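You operate a simulated robot arm through the tools that you are given. There is no shell and no other tool. Be economical: measure what you need, move in short steps, check, and stop when the job is done.

You are at the controls of a simulated two-armed robot. One attempt, no reset.

## Task
Open the polish cupboard door, take the 24 V lamp carton from the grey mat on the dark worktop and put it on the top shelf of the polish cupboard, then shut the door. Take the blue mug on the green mat on the dark worktop and put it away on the worktop under the mug rack. Stack the carton labelled "soap" from the top shelf of the open cabinet on top of the carton marked "fuses". Take the torch cell carton on the top of the grey steel cabinet and put it away on the top of the long wall shelf. Stack the carton marked "rivets" from the top of the grey steel cabinet on top of the carton labelled "washers". Stack the carton marked "lenses" from the top of the short brown bench on top of the carton labelled "springs". Put the carton labelled "plugs" from the top of the small brown table in the rl spent and the carton marked "straps" on the top of the battery cabinet. Put the green paint tin on the blue notebook. Do these in any order. Set down upright: lamp carton, blue mug, torch cell carton, carton, green paint tin.

Only the result counts: the job must be done as asked and must still hold three seconds after the hand-in. Knocking over, shifting, dropping, spilling or breaking anything else fails it.

## Robot
Two 7-joint arms with two-finger parallel grippers on one trunk, on a base that drives. Base frame: it is fixed to the floor where the robot stands at the start and does not move with it; the origin is under the middle of the robot, x ahead of it, y to its left, z up. Readings come in mm, rad, newtons and seconds.
The left shoulder is at the start at [71, 156, 1005], the right one opposite. Places, roughly: blue mug (11x7x9 cm) [2200, -900, 900]; blue notebook [0, 1000, 500]; cord carton, rivet carton, washer carton [-250, 1250, 1000]; dressing carton, plug carton, strap carton [-3750, -3000, 750]; fuse carton, holder carton, soap carton [2250, -750, 500]; green paint tin [250, 1000, 500]; hook carton, lens carton, spring carton [-4250, -1250, 1000]; lamp carton [3250, -250, 1000]; polish cupboard door [3000, 200, 400]; spent (20x20 cm) [-1380, -3240, 120]; top of the battery cabinet (25x25 cm) [-920, -2900, 460]; top of the long wall shelf (19x114 cm) [-4080, -960, 1600]; top shelf of the polish cupboard [3200, -100, 400]; torch cell carton [-250, 1000, 1000]; worktop under the mug rack [800, -1800, 900]. Payload 3.91 kg a hand.
The TCP of each hand is the grasp point between the finger pads, 30 mm short of the fingertips. In the tool frame z runs along the fingers and y along their closing line. Largest opening 110 mm; finger width 20, thickness 10; the body of the gripper, 48 by 112 mm, starts 55 mm behind the TCP.
Orientation is that of the tool frame in the base frame, as a unit quaternion [x, y, z, w]. With the fingers straight down and closing along the base's y, the tool's x points along the base's -x, its y along +y and its z along -z.

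## Interface
- The arms move only by the tool nudge_tool. It takes "left_motion", "right_motion" or both (then of equal length, played together; a hand with none holds still); each is a list that holds one entry, the list of rows, each a list of 7 numbers: the shift along the tool's x, y, z in cm, then the turn, a rotation vector about the tool's x, y, z in degrees, then the opening, from 0 (shut) to 1 (fully open). In form: [[[x, y, z, ax, ay, az, hand], ...]]. A call has 1 to 20 rows; each row shifts and turns the commanded pose from where the row before left it, along the tool's axes as they then stand. Each row takes 0.2 s and may step no farther than 50 mm and 0.15 rad from the row before; otherwise, or with a gripper value out of range, the whole call is refused. Where a pose cannot be reached the arm comes as near as it can. A force on the tool above 40 N (or 10 N above the force at the start of the call, whichever is more), or a blocked arm, ends the call early, and 0.2 s more pass. The fingers move at their own pace (about 108 mm/s each) and stop on an object; they squeeze with about 23 N. The grip force told is the motor's: it shows also when the fingers shut on nothing. Time passes only in rows, and 0.2 s behind the last, so rows that do not move let the fingers close. It gives the time, the measured TCP pose, the force on the tool (base axes), the opening and the grip force at its end, in the units of the frame above (readings bear some noise), with the torque about the TCP (base axes, N m) and any sound that the robot's microphone picked up, and new pictures: "views" is both (left out), scene, wrist or none (wrist: the cameras of the hands that moved).
- Cameras (640 x 400 px; columns grow to the right, rows downward): "scene" is now at [111.7, 65.6, 1232.2]; the picture's right is [0.73, -0.68, -0.00], its down [-0.39, -0.41, -0.82] and it looks along [0.56, 0.60, -0.57] (base axes); focal length 214 px, centre (320, 200). "left" rides on the left gripper at [72, -17, -104] in its tool frame; the picture's right is [0.23, 0.97, 0.00], its down [-0.76, 0.18, -0.62] and it looks along [-0.61, 0.14, 0.78] (tool axes); focal length 222 px, centre (320, 200). "right" rides on the right gripper at [72, 17, -103] in its tool frame; the picture's right is [-0.23, 0.97, 0.00], its down [-0.76, -0.18, -0.62] and it looks along [-0.61, -0.14, 0.78] (tool axes); focal length 222 px, centre (320, 200). There is no depth. A picture from a camera that has moved, and an enlarged one, comes with that camera's place and axes in the base frame and with its lens.
- slide_trunk(by): slides the trunk up (or, below 0, down) by that many mm; the arms and the scene camera ride with it, the base frame stays. It gives what a move gives, with no picture.
- base_move(legs): drives the robot by 1 to 6 legs, each [ahead, left, turn to the left] in mm, mm and rad, along the robot's own axes; the way and the turn of a leg run together, so that a leg with both is an arc; at most 1500 mm and 3.142 rad a leg. The arms and the cameras ride along, it lands a little off, and it stops where it bumps. It gives what a move gives, and a new picture of the scene camera.
- head_to(pan, tilt): turns the head with the scene camera to pan (to the left, within 1.501 rad either way) and tilt (down, from -0.506 to 1.204), counted from straight ahead of the robot. It gives what a move gives, and a new picture of the scene camera.
- enlarge(camera, box): a new picture of the part [left, top, right, bottom] of that camera's present view, enlarged. No time passes.
- sign_off(): hands the job in; it is judged then, once.

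Go step by step. Nothing tells you exact positions but the pictures and the camera data: compare them with the known pose of the tool, close in by small moves and look again before you grip or let go. The budget is 525 turns and 360 pictures, counting those below and the enlarged ones. Unless the task says otherwise, let go and move clear before handing in, and close with one line.

The tools are called after ">>>" by a JSON object that holds its "method" and its "body". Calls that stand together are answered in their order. nudge_tool: Moves the arms, as the interface text tells. Its arguments: {"type":"object","properties":{"left_motion":{"type":"array"},"right_motion":{"type":"array"},"views":{"type":"string","enum":["both","scene","wrist","none"]}},"required":[]} The other tools are called the same way: slide_trunk (by) slides the trunk up or down; base_move (legs) drives the base; head_to (pan, tilt) turns the head that bears the scene camera; enlarge (camera, box) takes an enlarged picture of a part of a camera's view; sign_off () hands the job in.

At the start:

```text
time: 0.0
left_position: [853.7, 320.0, 721.9]
left_tool_rot: [0.0, 1.0, 0.0, 0.0]
left_wrist_force: [0.7, -0.3, -0.6]
left_moment: [0.01, 0.02, 0.03]
left_width: 110.0
left_grasp_force: 0.0
right_position: [867.8, -252.9, 686.8]
right_tool_rot: [0.0, 1.0, 0.0, 0.0]
right_wrist_force: [-0.7, -0.1, 0.2]
right_moment: [0.03, 0.0, 0.02]
right_width: 109.9
right_grasp_force: 0.0
trunk travel left (down, up): [-450.0, 490.0]
robot x, y, heading: [-0.2, 1.9, 0.004]
head pan, tilt: [0.82, 0.602]
```

scene: 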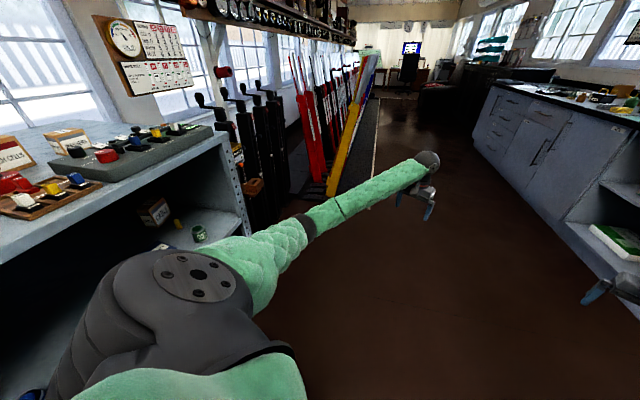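
right: 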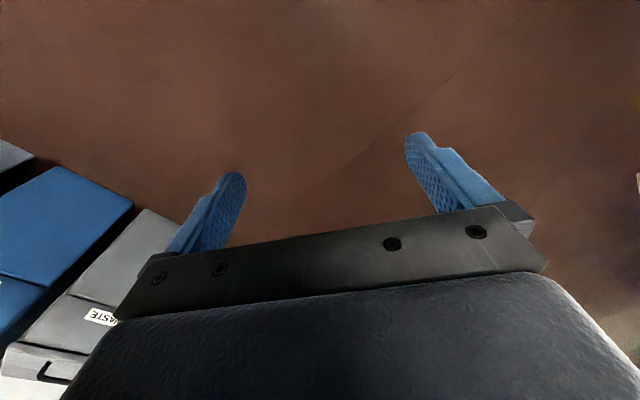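
left: 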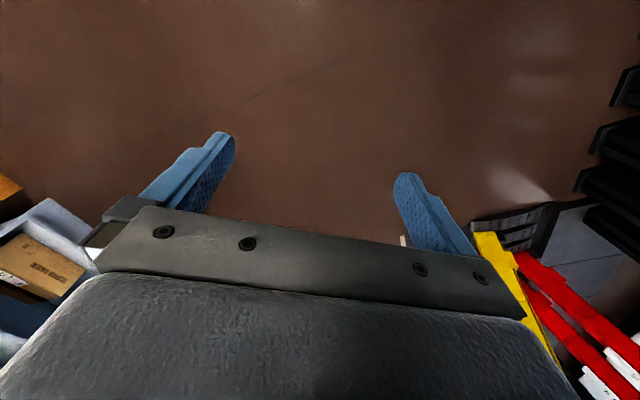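

I see a steel cabinet to my left, with the worktop ahead to the right. First I look around for a map of the room.

>>> {"method": "head_to", "body": {"pan": 1.5, "tilt": 0.5}}

>>> {"method": "head_to", "body": {"pan": -0.3, "tilt": 0.35}}

>>> {"method": "head_to", "body": {"pan": -1.4, "tilt": 0.4}}

```text
time: 1.1
left_position: [854.2, 318.1, 721.6]
left_tool_rot: [0.0, 1.0, 0.0, 0.0]
left_wrist_force: [-0.3, -0.3, -0.1]
left_moment: [-0.01, 0.01, 0.02]
left_width: 109.8
left_grasp_force: 0.1
right_position: [867.1, -251.4, 689.8]
right_tool_rot: [0.001, 1.0, 0.0, 0.0]
right_wrist_force: [-0.3, 0.2, 0.6]
right_moment: [0.05, 0.03, 0.01]
right_width: 109.7
right_grasp_force: 0.1
trunk travel left (down, up): [-450.0, 490.0]
robot x, y, heading: [-0.7, 1.1, -0.001]
head pan, tilt: [1.499, 0.499]
camera scene: at [58.1, 91.7, 1241.5], right [1.0, -0.07, 0.0], down [-0.04, -0.48, -0.88], along [0.06, 0.88, -0.48], focal length 214 px, centre (320, 200)
```

scene: 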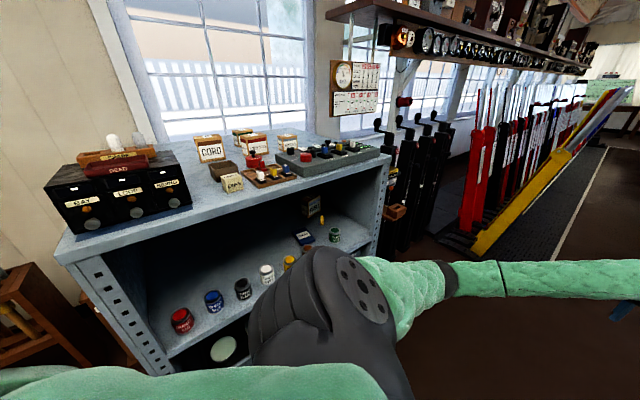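

```text
time: 2.9
left_position: [855.3, 319.1, 721.7]
left_tool_rot: [0.0, 1.0, 0.0, 0.001]
left_wrist_force: [0.9, -0.3, -0.1]
left_moment: [-0.05, 0.0, -0.01]
left_width: 109.9
left_grasp_force: 0.1
right_position: [866.9, -252.7, 687.8]
right_tool_rot: [0.0, 1.0, 0.0, 0.0]
right_wrist_force: [0.3, 0.8, -0.4]
right_moment: [0.01, 0.0, -0.01]
right_width: 110.0
right_grasp_force: 0.1
trunk travel left (down, up): [-450.0, 490.0]
robot x, y, heading: [-0.8, 2.4, -0.002]
head pan, tilt: [-0.3, 0.351]
camera scene: at [140.5, -26.5, 1255.2], right [-0.3, -0.96, 0.0], down [-0.33, 0.1, -0.94], along [0.9, -0.28, -0.34], focal length 214 px, centre (320, 200)
```

scene: 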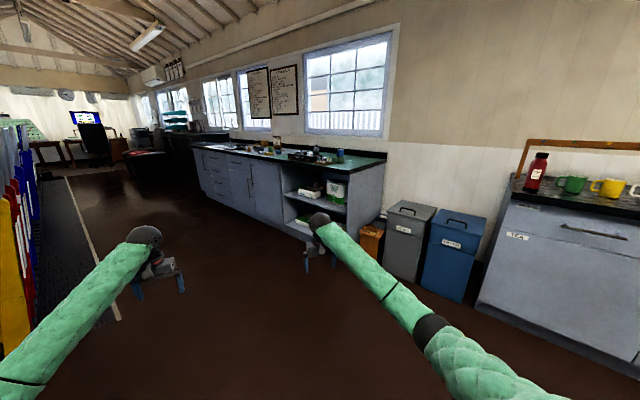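

```text
time: 4.2
left_position: [854.2, 319.5, 722.5]
left_tool_rot: [0.0, 1.0, 0.0, 0.0]
left_wrist_force: [0.3, -0.6, 0.3]
left_moment: [0.02, 0.02, -0.03]
left_width: 109.9
left_grasp_force: 0.1
right_position: [865.6, -253.5, 687.4]
right_tool_rot: [0.001, 1.0, 0.001, 0.0]
right_wrist_force: [-0.1, -0.2, 0.5]
right_moment: [0.01, 0.04, -0.02]
right_width: 109.8
right_grasp_force: 0.0
trunk travel left (down, up): [-450.0, 490.0]
robot x, y, heading: [-1.3, -3.3, -0.003]
head pan, tilt: [-1.4, 0.4]
camera scene: at [67.3, -90.3, 1250.7], right [-0.99, -0.17, 0.0], down [-0.07, 0.38, -0.92], along [0.16, -0.91, -0.39], focal length 214 px, centre (320, 200)
```

scene: 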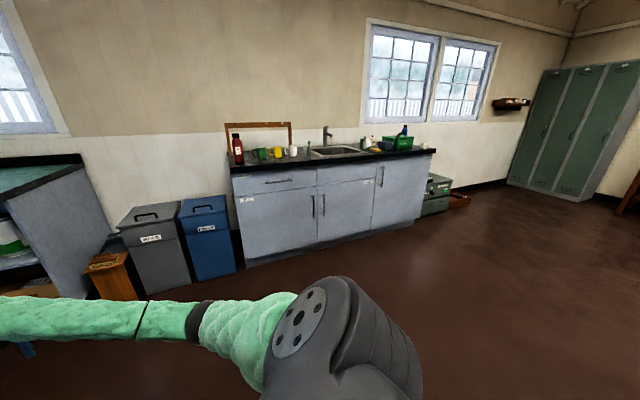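

The room's long axis runs about 30° left of the base x axis. I back away from the steel cabinet, turn to face it squarely, then look at it.

>>> {"method": "base_move", "body": {"legs": [[200, -430, 0], [0, 0, 2.11]]}}

>>> {"method": "head_to", "body": {"pan": 0, "tilt": 0.35}}

>>> {"method": "slide_trunk", "body": {"by": 300}}

```text
time: 11.9
left_position: [-496.2, 169.3, 722.1]
left_tool_rot: [0.863, -0.505, 0.0, 0.001]
left_wrist_force: [-0.7, -0.2, -0.2]
left_moment: [-0.01, -0.02, 0.01]
left_width: 110.2
left_grasp_force: 0.1
right_position: [-3.5, 462.3, 688.0]
right_tool_rot: [0.863, -0.505, 0.0, 0.001]
right_wrist_force: [0.6, 0.1, 1.2]
right_moment: [0.01, -0.01, 0.0]
right_width: 110.1
right_grasp_force: 0.0
trunk travel left (down, up): [-450.0, 490.0]
robot x, y, heading: [201.1, -416.7, 2.083]
head pan, tilt: [-1.4, 0.4]
camera scene: at [248.7, -313.7, 1250.7], right [0.63, -0.77, 0.0], down [-0.3, -0.25, -0.92], along [0.71, 0.58, -0.39], focal length 214 px, centre (320, 200)
```

scene: 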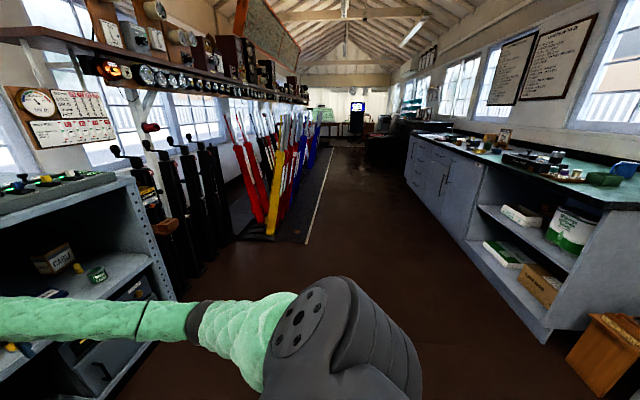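

```text
time: 13.4
left_position: [-496.9, 169.6, 722.9]
left_tool_rot: [0.864, -0.504, 0.0, -0.001]
left_wrist_force: [-0.6, -0.4, 0.0]
left_moment: [0.02, 0.0, -0.01]
left_width: 110.2
left_grasp_force: 0.1
right_position: [-4.1, 461.6, 688.2]
right_tool_rot: [0.863, -0.504, 0.0, 0.0]
right_wrist_force: [1.0, 0.2, -0.2]
right_moment: [-0.02, 0.0, 0.0]
right_width: 110.0
right_grasp_force: 0.1
trunk travel left (down, up): [-450.0, 490.0]
robot x, y, heading: [207.1, -418.0, 2.089]
head pan, tilt: [0.0, 0.351]
camera scene: at [131.3, -291.1, 1255.2], right [0.87, 0.49, 0.0], down [0.17, -0.3, -0.94], along [-0.46, 0.82, -0.34], focal length 214 px, centre (320, 200)
```

scene: 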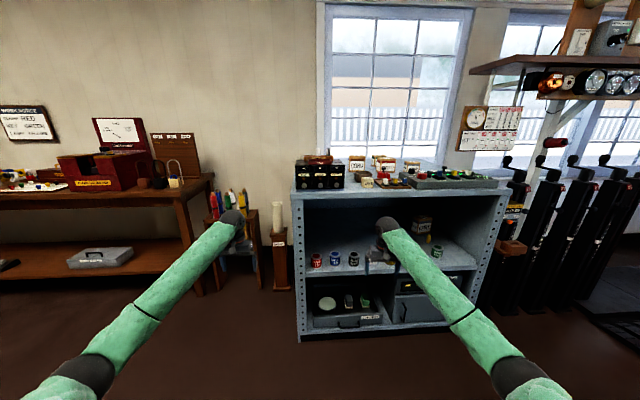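

```text
time: 16.4
left_position: [-496.5, 169.7, 1021.0]
left_tool_rot: [0.863, -0.505, 0.001, 0.001]
left_wrist_force: [0.2, -0.1, 0.3]
left_moment: [0.03, -0.03, 0.02]
left_width: 109.8
left_grasp_force: 0.0
right_position: [-5.6, 462.4, 988.3]
right_tool_rot: [0.863, -0.504, 0.0, 0.0]
right_wrist_force: [-0.2, -1.2, 0.3]
right_moment: [0.01, 0.0, 0.03]
right_width: 110.0
right_grasp_force: 0.1
trunk travel left (down, up): [-750.0, 190.0]
robot x, y, heading: [207.6, -416.2, 2.084]
head pan, tilt: [0.0, 0.351]
```

Now the cabinet is frontal. I zoom in on its top.

>>> {"method": "enlarge", "body": {"camera": "scene", "box": [270, 190, 530, 352]}}

```text
2.46 times, centred on (400, 271) of scene
camera zoom: at [131.0, -290.8, 1555.1], right [0.87, 0.49, 0.0], down [0.17, -0.3, -0.94], along [-0.46, 0.82, -0.34], focal length 528 px, centre (123, 25)
```

zoom: 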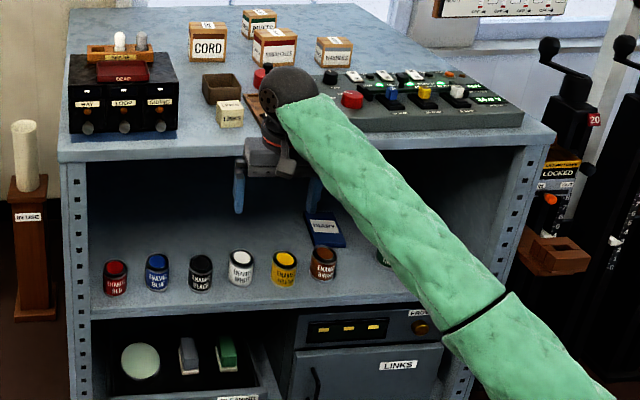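

I move both hands back and outward to clear the view.

>>> {"method": "nudge_tool", "body": {"right_motion": [[[5, -3, 0, 0, 0, 0, 1], [5, -3, 0, 0, 0, 0, 1], [5, -3, 0, 0, 0, 0, 1], [4, -3, 0, 0, 0, 0, 1], [4, -3, 0, 0, 0, 0, 1], [4, -3, -2, 0, 0, 0, 1]]], "left_motion": [[[5, 2, 0, 0, 0, 0, 1], [5, 2, 0, 0, 0, 0, 1], [5, 2, 0, 0, 0, 0, 1], [4, 2, 0, 0, 0, 0, 1], [4, 2, 0, 0, 0, 0, 1], [4, 2, 0, 0, 0, 0, 1]]], "views": "scene"}}

>>> {"method": "enlarge", "body": {"camera": "scene", "box": [270, 190, 530, 352]}}

```text
refused: row 1 steps farther than a row can; nothing moved
```

```text
2.46 times, centred on (400, 271) of scene
camera zoom: at [131.0, -290.8, 1555.1], right [0.87, 0.49, 0.0], down [0.17, -0.3, -0.94], along [-0.46, 0.82, -0.34], focal length 528 px, centre (123, 25)
```

zoom: 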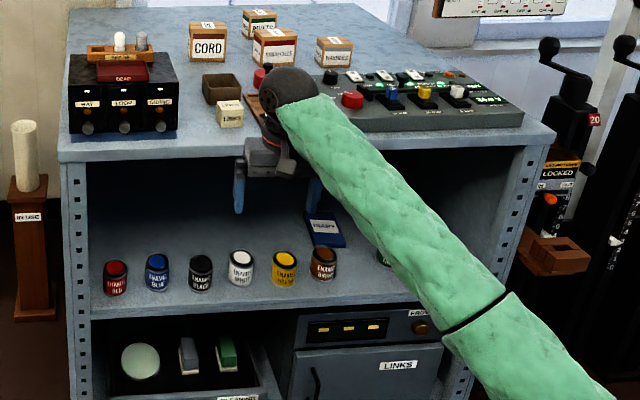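

>>> {"method": "nudge_tool", "body": {"right_motion": [[[4, -2.5, 0, 0, 0, 0, 1], [4, -2.5, 0, 0, 0, 0, 1], [4, -2.5, 0, 0, 0, 0, 1], [4, -2.5, 0, 0, 0, 0, 1], [4, -2.5, 0, 0, 0, 0, 1], [4, -2.5, 0, 0, 0, 0, 1]]], "left_motion": [[[4, 1, 0, 0, 0, 0, 1], [4, 1, 0, 0, 0, 0, 1], [4, 1, 0, 0, 0, 0, 1], [4, 1, 0, 0, 0, 0, 1], [4, 1, 0, 0, 0, 0, 1], [4, 1, 0, 0, 0, 0, 1]]], "views": "none"}}

>>> {"method": "enlarge", "body": {"camera": "scene", "box": [270, 190, 530, 352]}}

```text
time: 17.8
left_position: [-427.4, -70.6, 1022.7]
left_tool_rot: [0.864, -0.504, -0.001, 0.0]
left_wrist_force: [-0.1, -0.6, -0.4]
left_moment: [0.08, 0.0, -0.03]
left_width: 110.3
left_grasp_force: 0.0
right_position: [248.0, 324.1, 990.3]
right_tool_rot: [0.864, -0.504, 0.0, 0.0]
right_wrist_force: [-0.1, -0.8, -0.3]
right_moment: [0.03, 0.04, -0.02]
right_width: 110.1
right_grasp_force: 0.2
trunk travel left (down, up): [-750.0, 190.0]
robot x, y, heading: [200.2, -414.6, 2.087]
head pan, tilt: [0.0, 0.351]
```

```text
2.46 times, centred on (400, 271) of scene
camera zoom: at [133.8, -294.5, 1555.7], right [0.87, 0.49, 0.0], down [0.17, -0.3, -0.94], along [-0.46, 0.82, -0.34], focal length 528 px, centre (123, 25)
```

zoom: 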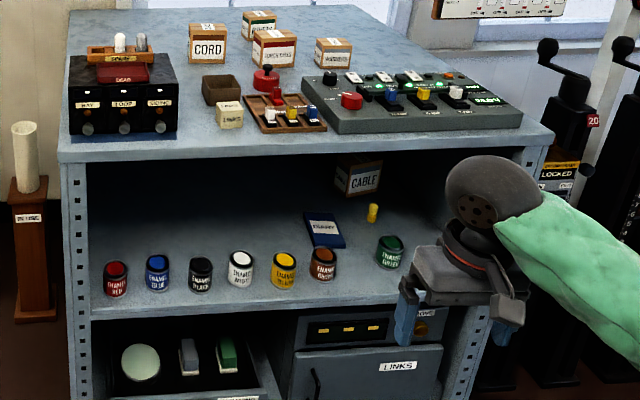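

>>> {"method": "enlarge", "body": {"camera": "scene", "box": [340, 190, 420, 240]}}

```text
8.00 times, centred on (380, 215) of scene
camera zoom: at [133.8, -294.5, 1555.7], right [0.87, 0.49, 0.0], down [0.17, -0.3, -0.94], along [-0.46, 0.82, -0.34], focal length 1716 px, centre (-160, 80)
```

zoom: 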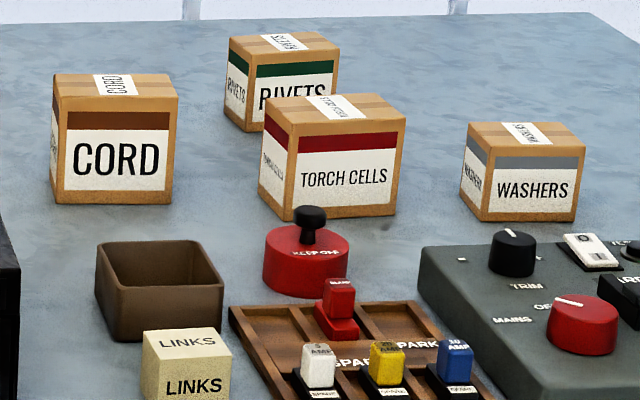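

Labels are read: RIVETS is at the back, WASHERS on the right, TORCH CELLS in the middle. I raise the trunk and left hand, then approach square to the cabinet.

>>> {"method": "slide_trunk", "body": {"by": 130}}

>>> {"method": "nudge_tool", "body": {"left_motion": [[[3, 0, -4, 0, 0, 0, 1], [3, 0, -4, 0, 0, 0, 1], [3, 0, -4, 0, 0, 0, 1], [2, 0, -4, 0, 0, 0, 1]]], "right_motion": [[[3, 0, -2, 0, 0, 0, 1], [3, 0, -2, 0, 0, 0, 1], [3, 0, -2, 0, 0, 0, 1], [2, 0, -2, 0, 0, 0, 1]]], "views": "none"}}

>>> {"method": "base_move", "body": {"legs": [[0, 0, 0.053], [0, -300, 0], [550, 0, 0]]}}

```text
time: 19.4
left_position: [-429.4, -67.6, 1150.2]
left_tool_rot: [0.863, -0.505, 0.0, -0.001]
left_wrist_force: [1.0, 0.4, -0.3]
left_moment: [0.0, 0.01, 0.01]
left_width: 109.8
left_grasp_force: 0.1
right_position: [247.4, 325.9, 1119.5]
right_tool_rot: [0.864, -0.504, 0.001, 0.0]
right_wrist_force: [-0.1, -0.2, 0.0]
right_moment: [-0.01, -0.01, -0.03]
right_width: 110.0
right_grasp_force: 0.1
trunk travel left (down, up): [-880.0, 60.0]
robot x, y, heading: [198.3, -418.8, 2.082]
head pan, tilt: [0.0, 0.351]
```

```text
time: 20.4
left_position: [-372.6, -165.0, 1311.9]
left_tool_rot: [0.864, -0.504, 0.0, -0.001]
left_wrist_force: [0.3, -0.8, 0.7]
left_moment: [0.04, 0.01, -0.03]
left_width: 110.1
left_grasp_force: 0.0
right_position: [301.8, 228.8, 1199.3]
right_tool_rot: [0.863, -0.505, -0.001, -0.001]
right_wrist_force: [0.3, 0.0, 0.1]
right_moment: [0.0, 0.02, -0.01]
right_width: 110.1
right_grasp_force: 0.1
trunk travel left (down, up): [-880.0, 60.0]
robot x, y, heading: [202.7, -414.1, 2.088]
head pan, tilt: [0.0, 0.351]
```

```text
time: 25.7
left_position: [-433.1, 434.7, 1311.5]
left_tool_rot: [0.877, -0.48, 0.0, 0.0]
left_wrist_force: [0.8, 0.8, 0.6]
left_moment: [0.02, 0.01, 0.02]
left_width: 110.2
left_grasp_force: 0.1
right_position: [219.4, 863.3, 1198.3]
right_tool_rot: [0.877, -0.48, 0.001, -0.001]
right_wrist_force: [-1.8, 0.8, -0.6]
right_moment: [0.02, -0.03, 0.03]
right_width: 109.8
right_grasp_force: 0.1
trunk travel left (down, up): [-880.0, 60.0]
robot x, y, heading: [149.8, 211.6, 2.138]
head pan, tilt: [0.0, 0.351]
camera scene: at [78.8, 333.0, 1685.3], right [0.84, 0.54, 0.0], down [0.19, -0.29, -0.94], along [-0.51, 0.79, -0.34], focal length 214 px, centre (320, 200)
```

scene: 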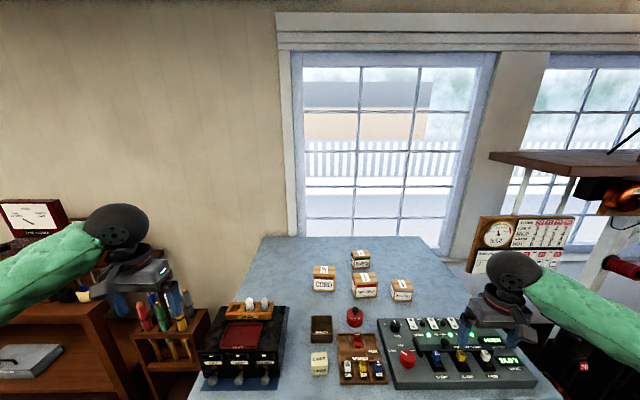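

>>> {"method": "head_to", "body": {"pan": 0, "tilt": 0.7}}

>>> {"method": "enlarge", "body": {"camera": "scene", "box": [280, 120, 440, 220]}}

```text
time: 26.5
left_position: [-434.1, 433.8, 1311.6]
left_tool_rot: [0.877, -0.48, 0.0, 0.0]
left_wrist_force: [-0.5, -1.0, -0.4]
left_moment: [-0.03, 0.0, -0.01]
left_width: 110.0
left_grasp_force: 0.0
right_position: [218.9, 864.0, 1199.7]
right_tool_rot: [0.877, -0.481, 0.0, 0.0]
right_wrist_force: [-0.4, -0.2, 0.3]
right_moment: [0.02, -0.02, 0.01]
right_width: 110.1
right_grasp_force: 0.1
trunk travel left (down, up): [-880.0, 60.0]
robot x, y, heading: [160.8, 211.0, 2.14]
head pan, tilt: [0.0, 0.7]
camera scene: at [83.2, 326.4, 1653.9], right [0.84, 0.54, 0.0], down [0.35, -0.54, -0.77], along [-0.41, 0.64, -0.64], focal length 214 px, centre (320, 200)
```

scene: 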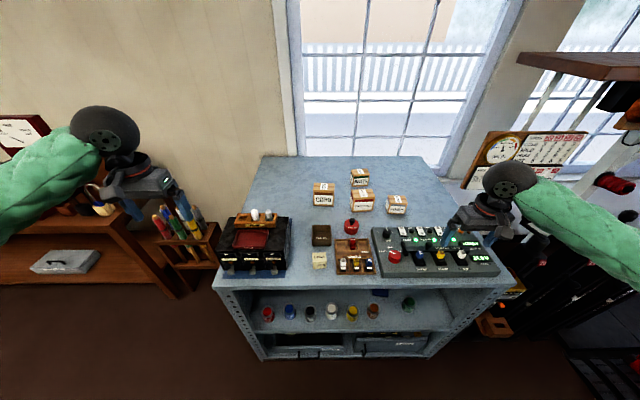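

```text
4.00 times, centred on (360, 170) of scene
camera zoom: at [83.2, 326.4, 1653.9], right [0.84, 0.54, 0.0], down [0.35, -0.54, -0.77], along [-0.41, 0.64, -0.64], focal length 858 px, centre (160, 320)
```

zoom: 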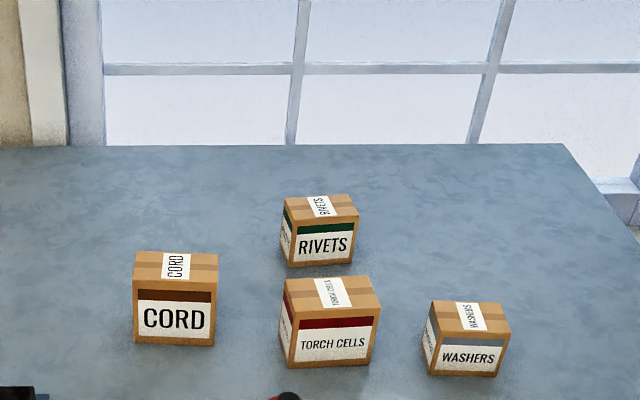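

Worktop top of the steel cabinet is at about z 940. I creep closer.

>>> {"method": "base_move", "body": {"legs": [[200, 0, 0]]}}

>>> {"method": "head_to", "body": {"pan": -0.2, "tilt": 1.2}}

```text
time: 28.1
left_position: [-540.9, 601.8, 1311.3]
left_tool_rot: [0.877, -0.481, 0.0, 0.0]
left_wrist_force: [0.9, 0.2, -0.6]
left_moment: [0.03, 0.02, 0.04]
left_width: 109.9
left_grasp_force: 0.0
right_position: [112.8, 1032.0, 1199.3]
right_tool_rot: [0.877, -0.48, 0.0, 0.0]
right_wrist_force: [-0.2, 0.6, 0.5]
right_moment: [-0.03, -0.01, 0.0]
right_width: 110.2
right_grasp_force: 0.1
trunk travel left (down, up): [-880.0, 60.0]
robot x, y, heading: [51.9, 379.8, 2.138]
head pan, tilt: [0.0, 0.7]
camera scene: at [-23.7, 494.0, 1653.9], right [0.84, 0.54, 0.0], down [0.35, -0.54, -0.76], along [-0.41, 0.64, -0.64], focal length 214 px, centre (320, 200)
```

scene: 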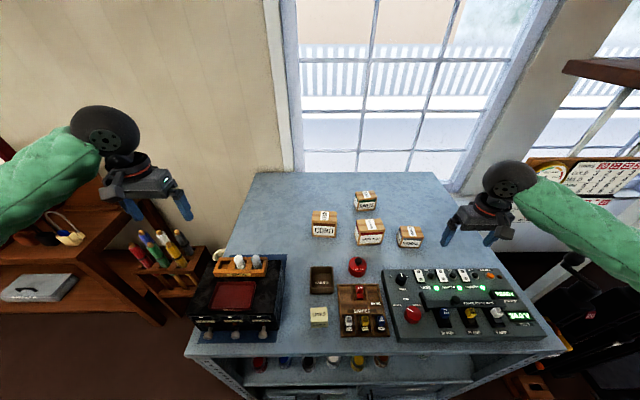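

```text
time: 29.0
left_position: [-538.4, 599.6, 1311.1]
left_tool_rot: [0.876, -0.481, 0.0, 0.0]
left_wrist_force: [-0.1, -0.4, 0.1]
left_moment: [0.0, 0.03, -0.01]
left_width: 110.0
left_grasp_force: 0.3
right_position: [114.5, 1030.4, 1198.2]
right_tool_rot: [0.876, -0.481, -0.001, 0.0]
right_wrist_force: [0.0, -0.6, -0.2]
right_moment: [-0.01, -0.01, -0.02]
right_width: 110.1
right_grasp_force: 0.0
trunk travel left (down, up): [-880.0, 60.0]
robot x, y, heading: [48.1, 378.1, 2.136]
head pan, tilt: [-0.201, 1.201]
camera scene: at [2.4, 473.6, 1618.0], right [0.93, 0.36, 0.0], down [0.33, -0.87, -0.36], along [-0.13, 0.34, -0.93], focal length 214 px, centre (320, 200)
```

scene: 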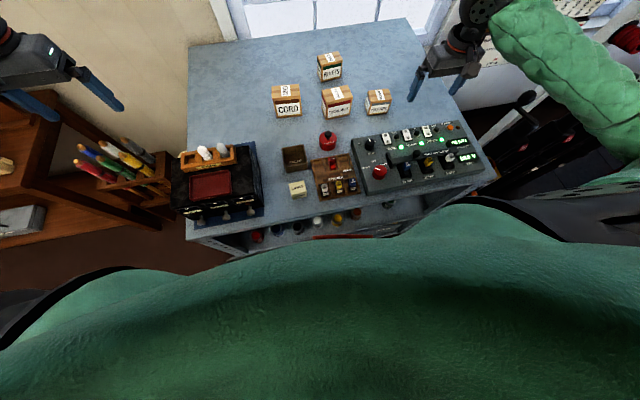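

I extend the right hand over the RIVETS carton at a safe height, to see it in the wrist camera.

>>> {"method": "slide_trunk", "body": {"by": -80}}

>>> {"method": "nudge_tool", "body": {"right_motion": [[[-4.3, 1.7, 0, 0, 0, 0, 1], [-4.3, 1.7, 0, 0, 0, 0, 1], [-4.3, 1.7, 0, 0, 0, 0, 1], [-4.3, 1.7, 0, 0, 0, 0, 1], [-4.3, 1.7, 0, 0, 0, 0, 1], [-4.3, 1.7, 0, 0, 0, 0, 1], [-4.3, 1.7, 0, 0, 0, 0, 1], [-4.3, 1.7, 0, 0, 0, 0, 1]]]}}

```text
time: 30.2
left_position: [-539.9, 601.7, 1232.8]
left_tool_rot: [0.877, -0.481, 0.0, 0.0]
left_wrist_force: [-0.1, -0.9, -0.3]
left_moment: [-0.01, -0.03, 0.01]
left_width: 110.0
left_grasp_force: 0.1
right_position: [113.2, 1031.2, 1118.4]
right_tool_rot: [0.877, -0.481, 0.0, 0.0]
right_wrist_force: [0.4, -0.1, 0.3]
right_moment: [0.02, 0.01, 0.01]
right_width: 109.9
right_grasp_force: 0.0
trunk travel left (down, up): [-800.0, 140.0]
robot x, y, heading: [50.9, 378.0, 2.139]
head pan, tilt: [-0.201, 1.201]
```

```text
time: 32.0
left_position: [-541.6, 602.5, 1229.7]
left_tool_rot: [0.876, -0.482, 0.001, -0.001]
left_wrist_force: [0.4, 0.4, 0.2]
left_moment: [0.0, -0.01, 0.05]
left_width: 109.9
left_grasp_force: 0.1
right_position: [-188.7, 1248.0, 1117.6]
right_tool_rot: [0.877, -0.481, 0.001, -0.001]
right_wrist_force: [0.2, 0.3, 0.1]
right_moment: [-0.03, -0.05, -0.03]
right_width: 110.3
right_grasp_force: 0.0
trunk travel left (down, up): [-800.0, 140.0]
robot x, y, heading: [48.3, 381.2, 2.137]
head pan, tilt: [-0.201, 1.201]
camera scene: at [-0.3, 475.1, 1537.7], right [0.93, 0.36, 0.0], down [0.33, -0.87, -0.36], along [-0.13, 0.34, -0.93], focal length 214 px, centre (320, 200)
camera right: at [-163.3, 1178.6, 1220.8], right [-0.94, -0.33, 0.0], down [-0.26, 0.74, 0.62], along [-0.2, 0.59, -0.78], focal length 222 px, centre (320, 200)
```

scene: 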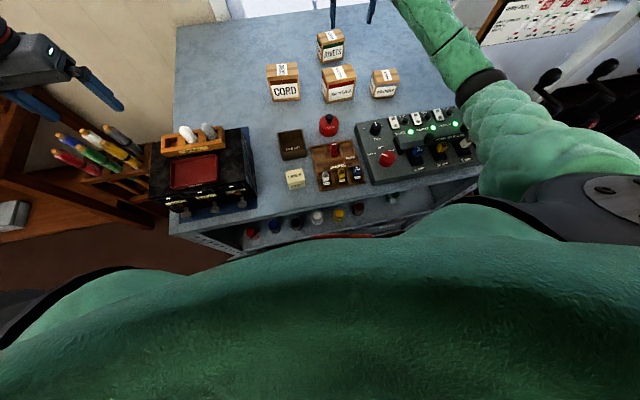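
right: 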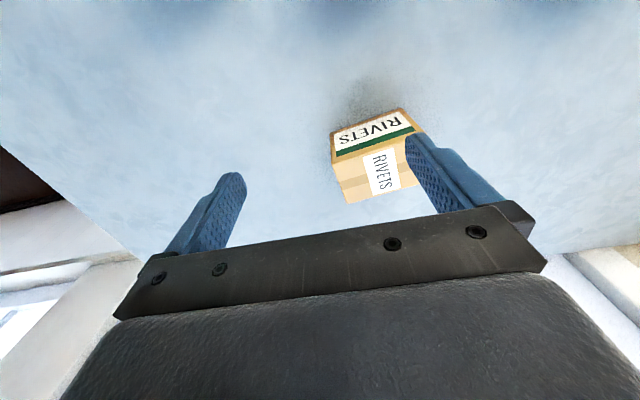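

>>> {"method": "nudge_tool", "body": {"right_motion": [[[-3.2, 2.3, 0, 0, 0, 0, 1], [-3.2, 2.3, 0, 0, 0, 0, 1], [0, 0, 1, 0, 0, -5.25, 1], [0, 0, 1, 0, 0, -5.25, 1], [0, 0, 1.5, 0, 0, 0, 1], [0, 0, 1.5, 0, 0, 0, 1]]], "views": "wrist"}}

```text
time: 33.4
left_position: [-540.4, 602.0, 1230.9]
left_tool_rot: [0.877, -0.481, 0.0, 0.0]
left_wrist_force: [-0.9, -0.6, 0.0]
left_moment: [0.02, 0.0, -0.01]
left_width: 110.0
left_grasp_force: 0.1
right_position: [-260.4, 1277.8, 1066.4]
right_tool_rot: [0.917, -0.399, 0.0, -0.001]
right_wrist_force: [-0.2, 0.6, 0.3]
right_moment: [-0.03, 0.01, 0.01]
right_width: 109.9
right_grasp_force: 0.1
trunk travel left (down, up): [-800.0, 140.0]
robot x, y, heading: [49.7, 377.7, 2.136]
head pan, tilt: [-0.201, 1.201]
camera right: at [-221.8, 1213.2, 1171.1], right [-0.87, -0.5, 0.0], down [-0.39, 0.68, 0.62], along [-0.31, 0.54, -0.78], focal length 222 px, centre (320, 200)
```

right: 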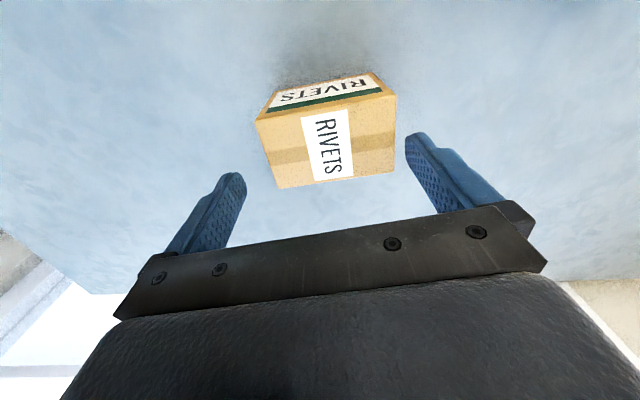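

>>> {"method": "nudge_tool", "body": {"right_motion": [[[0, 0.6, 2, 0, 0, 2.5, 1], [0, 0, 2, 0, 0, 0, 1], [0, 0, 2, 0, 0, 0, 1], [0, 0, 2, 0, 0, 0, 1]]], "views": "wrist"}}

```text
time: 34.6
left_position: [-540.0, 599.6, 1231.3]
left_tool_rot: [0.877, -0.48, -0.001, -0.002]
left_wrist_force: [-1.2, -0.6, 0.9]
left_moment: [-0.02, -0.01, 0.03]
left_width: 110.1
left_grasp_force: 0.0
right_position: [-257.8, 1297.1, 1033.5]
right_tool_rot: [0.905, -0.425, -0.02, -0.021]
right_wrist_force: [-0.2, -0.3, -0.2]
right_moment: [0.0, -0.02, 0.0]
right_width: 109.9
right_grasp_force: 0.1
trunk travel left (down, up): [-800.0, 140.0]
robot x, y, heading: [48.5, 387.1, 2.139]
head pan, tilt: [-0.201, 1.201]
stopped in row 4 (right hand): the arm was blocked; the commanded pose is now the measured one
camera right: at [-221.9, 1225.7, 1132.7], right [-0.89, -0.45, -0.01], down [-0.34, 0.67, 0.67], along [-0.29, 0.6, -0.75], focal length 222 px, centre (320, 200)
```

right: 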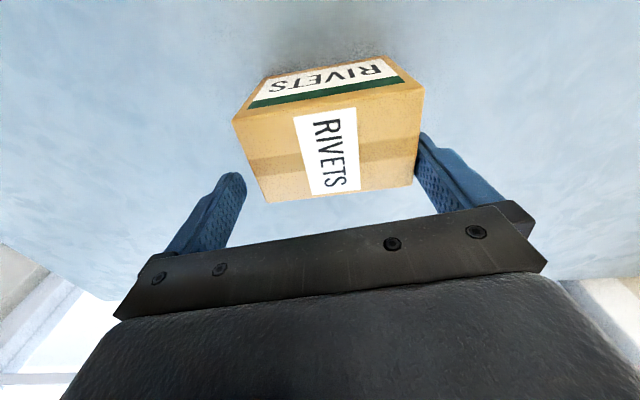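

The arm ran out of downward reach with the trunk this high. I level the tool, lift the left hand, and lower the trunk.

>>> {"method": "nudge_tool", "body": {"right_motion": [[[0.6, 0, -2, 0, 3.3, 0, 1], [0, 0, -1, 0, 0, 0, 1]]], "left_motion": [[[0, 0, -4, 0, 0, 0, 1], [0, 0, -4, 0, 0, 0, 1]]], "views": "none"}}

>>> {"method": "slide_trunk", "body": {"by": -40}}

>>> {"method": "enlarge", "body": {"camera": "right", "box": [0, 0, 640, 400]}}

```text
time: 35.2
left_position: [-528.2, 602.7, 1315.4]
left_tool_rot: [0.876, -0.482, -0.003, 0.002]
left_wrist_force: [0.1, -0.4, -0.7]
left_moment: [0.01, 0.03, 0.02]
left_width: 109.9
left_grasp_force: 0.0
right_position: [-242.2, 1290.0, 1048.7]
right_tool_rot: [0.905, -0.426, 0.01, -0.001]
right_wrist_force: [-0.4, -0.1, -0.2]
right_moment: [-0.03, 0.03, 0.05]
right_width: 110.0
right_grasp_force: 0.1
trunk travel left (down, up): [-800.0, 140.0]
robot x, y, heading: [52.0, 380.0, 2.136]
head pan, tilt: [-0.201, 1.201]
```

```text
time: 36.0
left_position: [-531.6, 594.6, 1286.3]
left_tool_rot: [0.874, -0.487, -0.005, -0.007]
left_wrist_force: [-0.3, -0.4, -0.1]
left_moment: [-0.04, -0.04, 0.02]
left_width: 110.0
left_grasp_force: 0.1
right_position: [-238.2, 1292.4, 1064.8]
right_tool_rot: [0.901, -0.434, -0.005, -0.021]
right_wrist_force: [0.2, -0.5, -0.2]
right_moment: [0.0, 0.03, 0.01]
right_width: 110.1
right_grasp_force: 0.0
trunk travel left (down, up): [-760.0, 180.0]
robot x, y, heading: [58.4, 384.9, 2.123]
head pan, tilt: [-0.201, 1.201]
```

```text
1.00 times, centred on (320, 200) of right (not enlarged: the box is as wide or as high as the picture)
camera zoom: at [-205.2, 1221.2, 1166.6], right [-0.9, -0.43, -0.03], down [-0.34, 0.68, 0.65], along [-0.26, 0.6, -0.76], focal length 222 px, centre (320, 200)
```

zoom: 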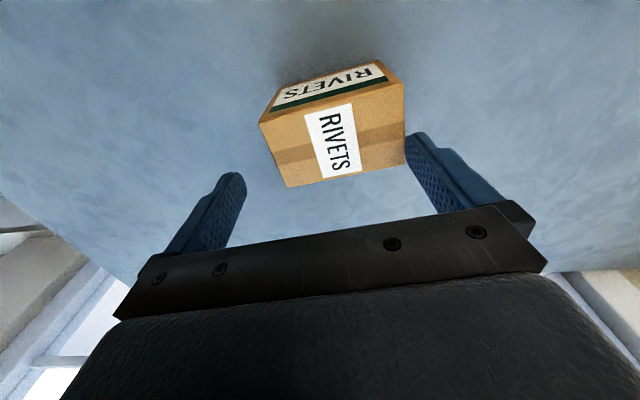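

Something resisted: the hand rose though the trunk sank. I stop and look.

>>> {"method": "head_to", "body": {"pan": -0.5, "tilt": 0.9}}

```text
time: 36.8
left_position: [-530.9, 595.9, 1285.1]
left_tool_rot: [0.873, -0.487, -0.004, -0.007]
left_wrist_force: [0.3, -0.8, -0.3]
left_moment: [0.02, 0.04, 0.0]
left_width: 110.0
left_grasp_force: 0.0
right_position: [-237.1, 1294.2, 1065.2]
right_tool_rot: [0.901, -0.433, -0.005, -0.021]
right_wrist_force: [-0.4, 0.0, -1.5]
right_moment: [0.02, -0.03, -0.03]
right_width: 110.0
right_grasp_force: 0.1
trunk travel left (down, up): [-760.0, 180.0]
robot x, y, heading: [51.5, 382.9, 2.122]
head pan, tilt: [-0.499, 0.901]
camera scene: at [23.0, 479.2, 1529.4], right [1.0, 0.06, 0.0], down [0.04, -0.77, -0.63], along [-0.03, 0.63, -0.77], focal length 214 px, centre (320, 200)
```

scene: 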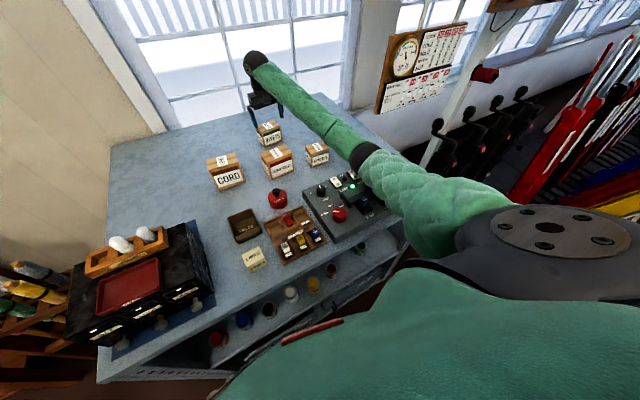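

>>> {"method": "slide_trunk", "body": {"by": 60}}

>>> {"method": "enlarge", "body": {"camera": "scene", "box": [200, 140, 520, 340]}}

```text
time: 37.3
left_position: [-533.8, 605.3, 1292.6]
left_tool_rot: [0.875, -0.484, -0.001, -0.002]
left_wrist_force: [-1.0, -0.7, -0.1]
left_moment: [0.03, -0.08, -0.04]
left_width: 109.9
left_grasp_force: 0.0
right_position: [-238.9, 1301.0, 1060.3]
right_tool_rot: [0.901, -0.433, -0.004, -0.013]
right_wrist_force: [11.6, -17.2, 64.8]
right_moment: [-3.25, 2.05, 1.18]
right_width: 109.6
right_grasp_force: 0.2
trunk travel left (down, up): [-781.0, 159.0]
robot x, y, heading: [48.5, 383.3, 2.132]
head pan, tilt: [-0.499, 0.901]
heard: click
stopped: the force on the tool passed its limit at 56 N (the readings are from after the stop); the commanded pose is now the measured one
```

```text
2.00 times, centred on (360, 240) of scene
camera zoom: at [22.0, 494.9, 1536.7], right [1.0, 0.06, 0.0], down [0.05, -0.78, -0.62], along [-0.04, 0.62, -0.78], focal length 429 px, centre (240, 120)
```

zoom: 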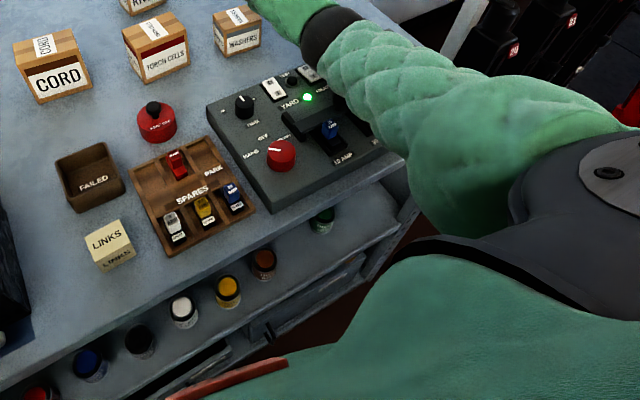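

>>> {"method": "enlarge", "body": {"camera": "right", "box": [0, 0, 640, 400]}}

>>> {"method": "head_to", "body": {"pan": -0.9, "tilt": 0.9}}

```text
1.00 times, centred on (320, 200) of right (not enlarged: the box is as wide or as high as the picture)
camera zoom: at [-206.7, 1231.2, 1162.8], right [-0.9, -0.43, -0.02], down [-0.34, 0.69, 0.64], along [-0.27, 0.58, -0.77], focal length 222 px, centre (320, 200)
```

zoom: 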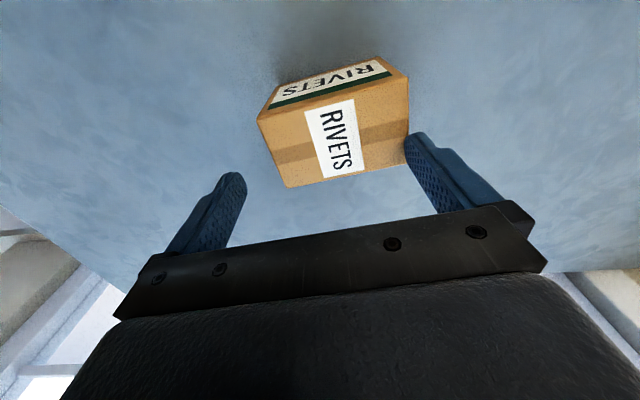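

```text
time: 38.1
left_position: [-531.7, 602.9, 1296.7]
left_tool_rot: [0.875, -0.484, -0.002, -0.002]
left_wrist_force: [0.6, -0.2, 0.3]
left_moment: [0.01, -0.01, -0.03]
left_width: 109.9
left_grasp_force: 0.1
right_position: [-241.8, 1299.8, 1060.6]
right_tool_rot: [0.902, -0.432, -0.003, -0.013]
right_wrist_force: [1.5, 0.0, 79.0]
right_moment: [-3.24, 3.09, 0.17]
right_width: 108.6
right_grasp_force: 0.1
trunk travel left (down, up): [-781.0, 159.0]
robot x, y, heading: [47.7, 383.6, 2.13]
head pan, tilt: [-0.901, 0.901]
camera scene: at [54.9, 490.7, 1539.2], right [0.94, -0.33, 0.0], down [-0.26, -0.74, -0.62], along [0.2, 0.59, -0.78], focal length 214 px, centre (320, 200)
```

scene: 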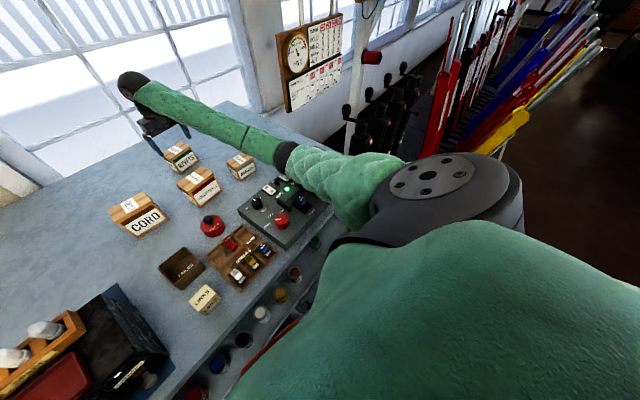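

The left finger is pressing on the carton's top edge, so I lift the hand straight up at once.

>>> {"method": "nudge_tool", "body": {"right_motion": [[[0, 0, -1.5, 0, 0, 0, 1], [0, 0, -2, 0, 0, 0, 1], [0, 0, -2, 0, 0, 0, 1], [0, 0, 0, 0, 0, 0, 1]]], "views": "both"}}

```text
time: 39.1
left_position: [-537.1, 611.1, 1290.8]
left_tool_rot: [0.876, -0.483, 0.001, 0.001]
left_wrist_force: [-0.9, 1.3, -1.2]
left_moment: [-0.04, 0.01, 0.03]
left_width: 110.0
left_grasp_force: 0.1
right_position: [-247.7, 1301.9, 1102.5]
right_tool_rot: [0.902, -0.432, 0.004, -0.009]
right_wrist_force: [0.3, 0.6, 0.3]
right_moment: [0.0, 0.0, -0.01]
right_width: 110.0
right_grasp_force: 0.0
trunk travel left (down, up): [-781.0, 159.0]
robot x, y, heading: [48.1, 383.3, 2.133]
head pan, tilt: [-0.901, 0.901]
camera scene: at [48.3, 498.7, 1538.2], right [0.94, -0.33, 0.0], down [-0.26, -0.74, -0.62], along [0.21, 0.58, -0.78], focal length 214 px, centre (320, 200)
camera right: at [-214.8, 1232.8, 1205.6], right [-0.9, -0.43, -0.02], down [-0.35, 0.7, 0.63], along [-0.26, 0.57, -0.78], focal length 222 px, centre (320, 200)
```

scene: 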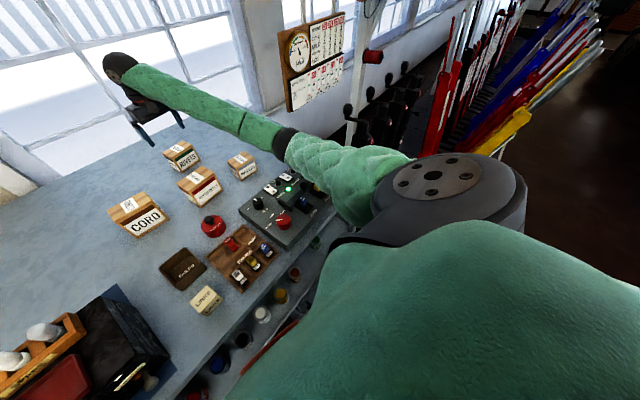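
right: 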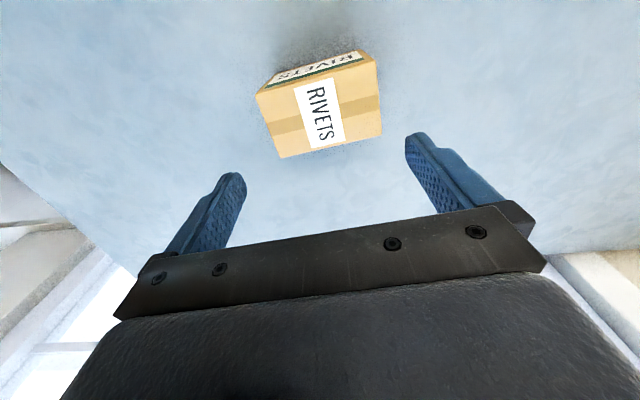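

I now have the carton located better (top at z≈1025). I recentre, level, and descend in small steps with the wrist view.

>>> {"method": "nudge_tool", "body": {"right_motion": [[[1.8, 0.45, 0, -1.1, 0, 0, 1], [0, 0, 2, 0, 0, 0, 1], [0, 0, 2, 0, 0, 0, 1], [0, 0, 0, 0, 0, 0, 1]]], "views": "wrist"}}

```text
time: 40.1
left_position: [-534.9, 609.2, 1292.5]
left_tool_rot: [0.876, -0.483, 0.0, 0.001]
left_wrist_force: [0.9, 0.7, 0.9]
left_moment: [0.02, 0.01, -0.03]
left_width: 109.9
left_grasp_force: 0.1
right_position: [-236.9, 1285.1, 1063.4]
right_tool_rot: [0.902, -0.431, -0.002, -0.001]
right_wrist_force: [-0.8, 0.1, -0.2]
right_moment: [0.01, 0.0, -0.01]
right_width: 109.9
right_grasp_force: 0.0
trunk travel left (down, up): [-781.0, 159.0]
robot x, y, heading: [50.4, 379.0, 2.131]
head pan, tilt: [-0.901, 0.901]
camera right: at [-203.2, 1217.5, 1167.2], right [-0.9, -0.43, 0.0], down [-0.34, 0.7, 0.63], along [-0.27, 0.56, -0.78], focal length 222 px, centre (320, 200)
```

right: 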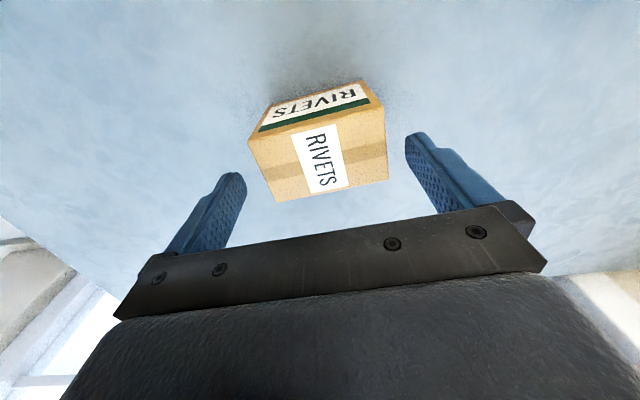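

>>> {"method": "nudge_tool", "body": {"right_motion": [[[0, 0, 2, 0, 0, 0, 1], [0, 0, 2, 0, 0, 0, 1], [0, 0, 2, 0, 0, 0, 1], [0, 0, 1.5, 0, 0, 0, 1], [0, 0, 0, 0, 0, 0, 1]]], "views": "wrist"}}

```text
time: 41.5
left_position: [-538.0, 598.4, 1292.3]
left_tool_rot: [0.876, -0.482, -0.001, -0.004]
left_wrist_force: [0.1, 0.5, -0.3]
left_moment: [-0.01, 0.0, -0.01]
left_width: 110.0
left_grasp_force: 0.0
right_position: [-235.4, 1303.4, 1046.3]
right_tool_rot: [0.899, -0.437, -0.024, -0.026]
right_wrist_force: [-0.2, -0.5, -0.1]
right_moment: [0.0, 0.01, 0.02]
right_width: 109.9
right_grasp_force: 0.0
trunk travel left (down, up): [-781.0, 159.0]
robot x, y, heading: [55.8, 385.5, 2.137]
head pan, tilt: [-0.901, 0.901]
heard: click
stopped in row 5 (right hand): the arm was blocked; the commanded pose is now the measured one
camera right: at [-200.7, 1230.0, 1144.3], right [-0.91, -0.42, -0.01], down [-0.32, 0.66, 0.68], along [-0.28, 0.62, -0.74], focal length 222 px, centre (320, 200)
```

right: 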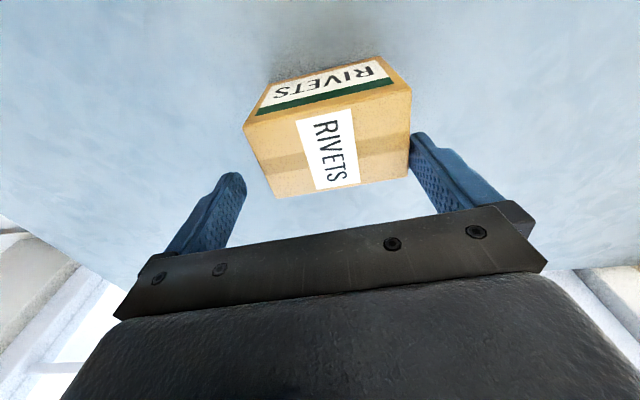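

The tool feels no force, yet the arm is blocked: the elbow must be touching the control board. I lift away and raise the trunk to get the elbow clear.

>>> {"method": "nudge_tool", "body": {"right_motion": [[[0, 0, -2, 0, 0, 0, 1], [0, 0, -2, 0, 0, 0, 1], [0, 0, -2, 0, 1.8, 0, 1], [0, 0, 0, 0, 0, 0, 1]]], "views": "none"}}

>>> {"method": "slide_trunk", "body": {"by": 140}}

>>> {"method": "head_to", "body": {"pan": -0.7, "tilt": 0.9}}

```text
time: 42.5
left_position: [-533.8, 608.5, 1292.8]
left_tool_rot: [0.877, -0.481, -0.002, -0.001]
left_wrist_force: [0.8, -0.1, -0.1]
left_moment: [0.04, 0.05, -0.02]
left_width: 110.0
left_grasp_force: 0.2
right_position: [-235.0, 1301.9, 1083.9]
right_tool_rot: [0.9, -0.435, -0.002, -0.01]
right_wrist_force: [0.3, -0.6, -1.0]
right_moment: [-0.03, 0.05, 0.0]
right_width: 109.9
right_grasp_force: 0.1
trunk travel left (down, up): [-781.0, 159.0]
robot x, y, heading: [51.7, 388.1, 2.141]
head pan, tilt: [-0.901, 0.901]
```

```text
time: 44.2
left_position: [-535.0, 610.7, 1433.8]
left_tool_rot: [0.876, -0.482, 0.0, 0.0]
left_wrist_force: [-0.5, -0.3, 0.4]
left_moment: [-0.02, 0.03, 0.0]
left_width: 110.1
left_grasp_force: 0.0
right_position: [-235.2, 1305.1, 1224.1]
right_tool_rot: [0.9, -0.435, -0.002, -0.009]
right_wrist_force: [-0.1, 0.2, -1.0]
right_moment: [0.0, 0.02, -0.03]
right_width: 110.1
right_grasp_force: 0.1
trunk travel left (down, up): [-921.0, 19.0]
robot x, y, heading: [53.0, 390.4, 2.132]
head pan, tilt: [-0.901, 0.901]
```

```text
time: 45.0
left_position: [-535.1, 611.5, 1431.9]
left_tool_rot: [0.876, -0.482, 0.001, 0.0]
left_wrist_force: [0.6, 0.7, 0.0]
left_moment: [0.0, -0.01, -0.03]
left_width: 109.8
left_grasp_force: 0.1
right_position: [-236.4, 1305.6, 1223.9]
right_tool_rot: [0.9, -0.435, -0.002, -0.009]
right_wrist_force: [0.6, -0.2, 0.0]
right_moment: [0.0, 0.02, -0.05]
right_width: 110.0
right_grasp_force: 0.1
trunk travel left (down, up): [-921.0, 19.0]
robot x, y, heading: [52.0, 389.4, 2.133]
head pan, tilt: [-0.7, 0.901]
camera scene: at [35.1, 505.8, 1678.5], right [0.99, -0.13, 0.0], down [-0.1, -0.78, -0.62], along [0.08, 0.62, -0.78], focal length 214 px, centre (320, 200)
```

scene: 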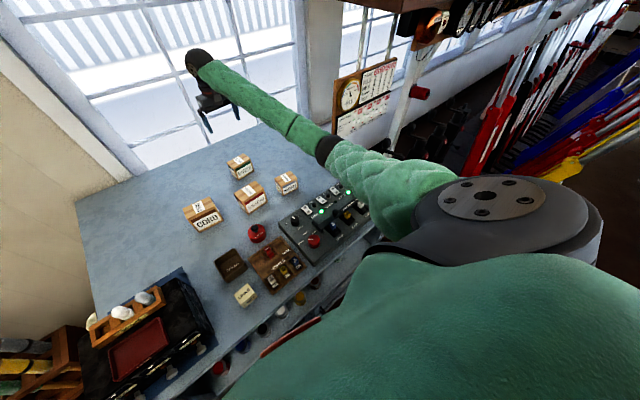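

>>> {"method": "nudge_tool", "body": {"right_motion": [[[1, 0, 3, -0.5, 0, 0, 1], [1, 0, 3, -0.5, 0, 0, 1], [0, 0, 3, 0, 0, 0, 1], [0, 0, 3, 0, 0, 0, 1], [0, 0, 0, 0, 0, 0, 1]]], "views": "wrist"}}

```text
time: 46.1
left_position: [-536.3, 611.5, 1432.6]
left_tool_rot: [0.876, -0.482, 0.0, 0.0]
left_wrist_force: [0.6, 0.0, -0.3]
left_moment: [0.01, 0.01, 0.01]
left_width: 109.9
left_grasp_force: 0.0
right_position: [-222.4, 1291.6, 1104.7]
right_tool_rot: [0.9, -0.435, -0.007, -0.002]
right_wrist_force: [0.6, 0.8, -0.2]
right_moment: [0.02, -0.01, -0.01]
right_width: 110.2
right_grasp_force: 0.1
trunk travel left (down, up): [-921.0, 19.0]
robot x, y, heading: [53.8, 389.5, 2.136]
head pan, tilt: [-0.7, 0.901]
camera right: at [-187.7, 1223.3, 1207.1], right [-0.9, -0.43, 0.01], down [-0.33, 0.7, 0.63], along [-0.27, 0.57, -0.77], focal length 222 px, centre (320, 200)
```

right: 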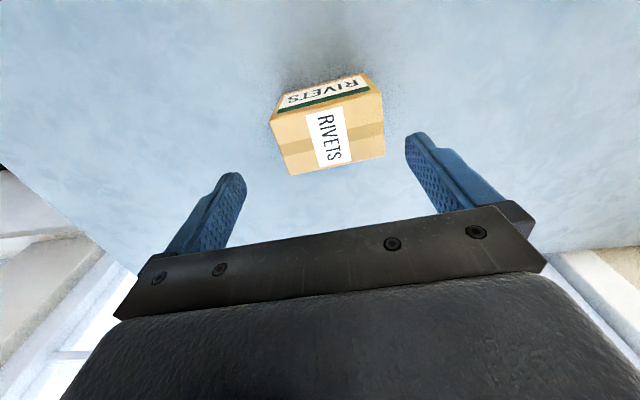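

>>> {"method": "nudge_tool", "body": {"right_motion": [[[-0.4, 0.5, 1, -0.5, 0, 0, 1], [0, 0, 2, 0, 0, 0, 1], [0, 0, 1.5, 0, 0, 0, 1], [0, 0, 0, 0, 0, 0, 1]]], "views": "wrist"}}

```text
time: 47.1
left_position: [-536.2, 610.8, 1432.4]
left_tool_rot: [0.877, -0.481, 0.0, 0.0]
left_wrist_force: [0.8, 0.6, 0.2]
left_moment: [-0.01, -0.03, 0.01]
left_width: 110.1
left_grasp_force: 0.0
right_position: [-230.6, 1290.7, 1058.5]
right_tool_rot: [0.9, -0.436, -0.008, 0.002]
right_wrist_force: [0.0, -0.2, 0.7]
right_moment: [-0.01, 0.0, 0.01]
right_width: 109.9
right_grasp_force: 0.2
trunk travel left (down, up): [-921.0, 19.0]
robot x, y, heading: [51.6, 390.9, 2.131]
head pan, tilt: [-0.7, 0.901]
camera right: at [-195.4, 1223.4, 1161.7], right [-0.9, -0.43, 0.01], down [-0.32, 0.71, 0.63], along [-0.28, 0.57, -0.78], focal length 222 px, centre (320, 200)
```

right: 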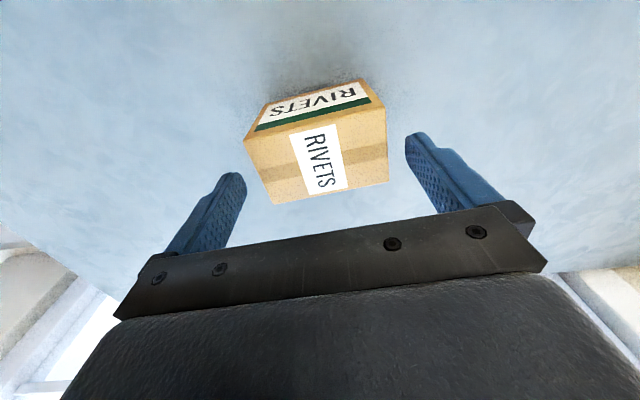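

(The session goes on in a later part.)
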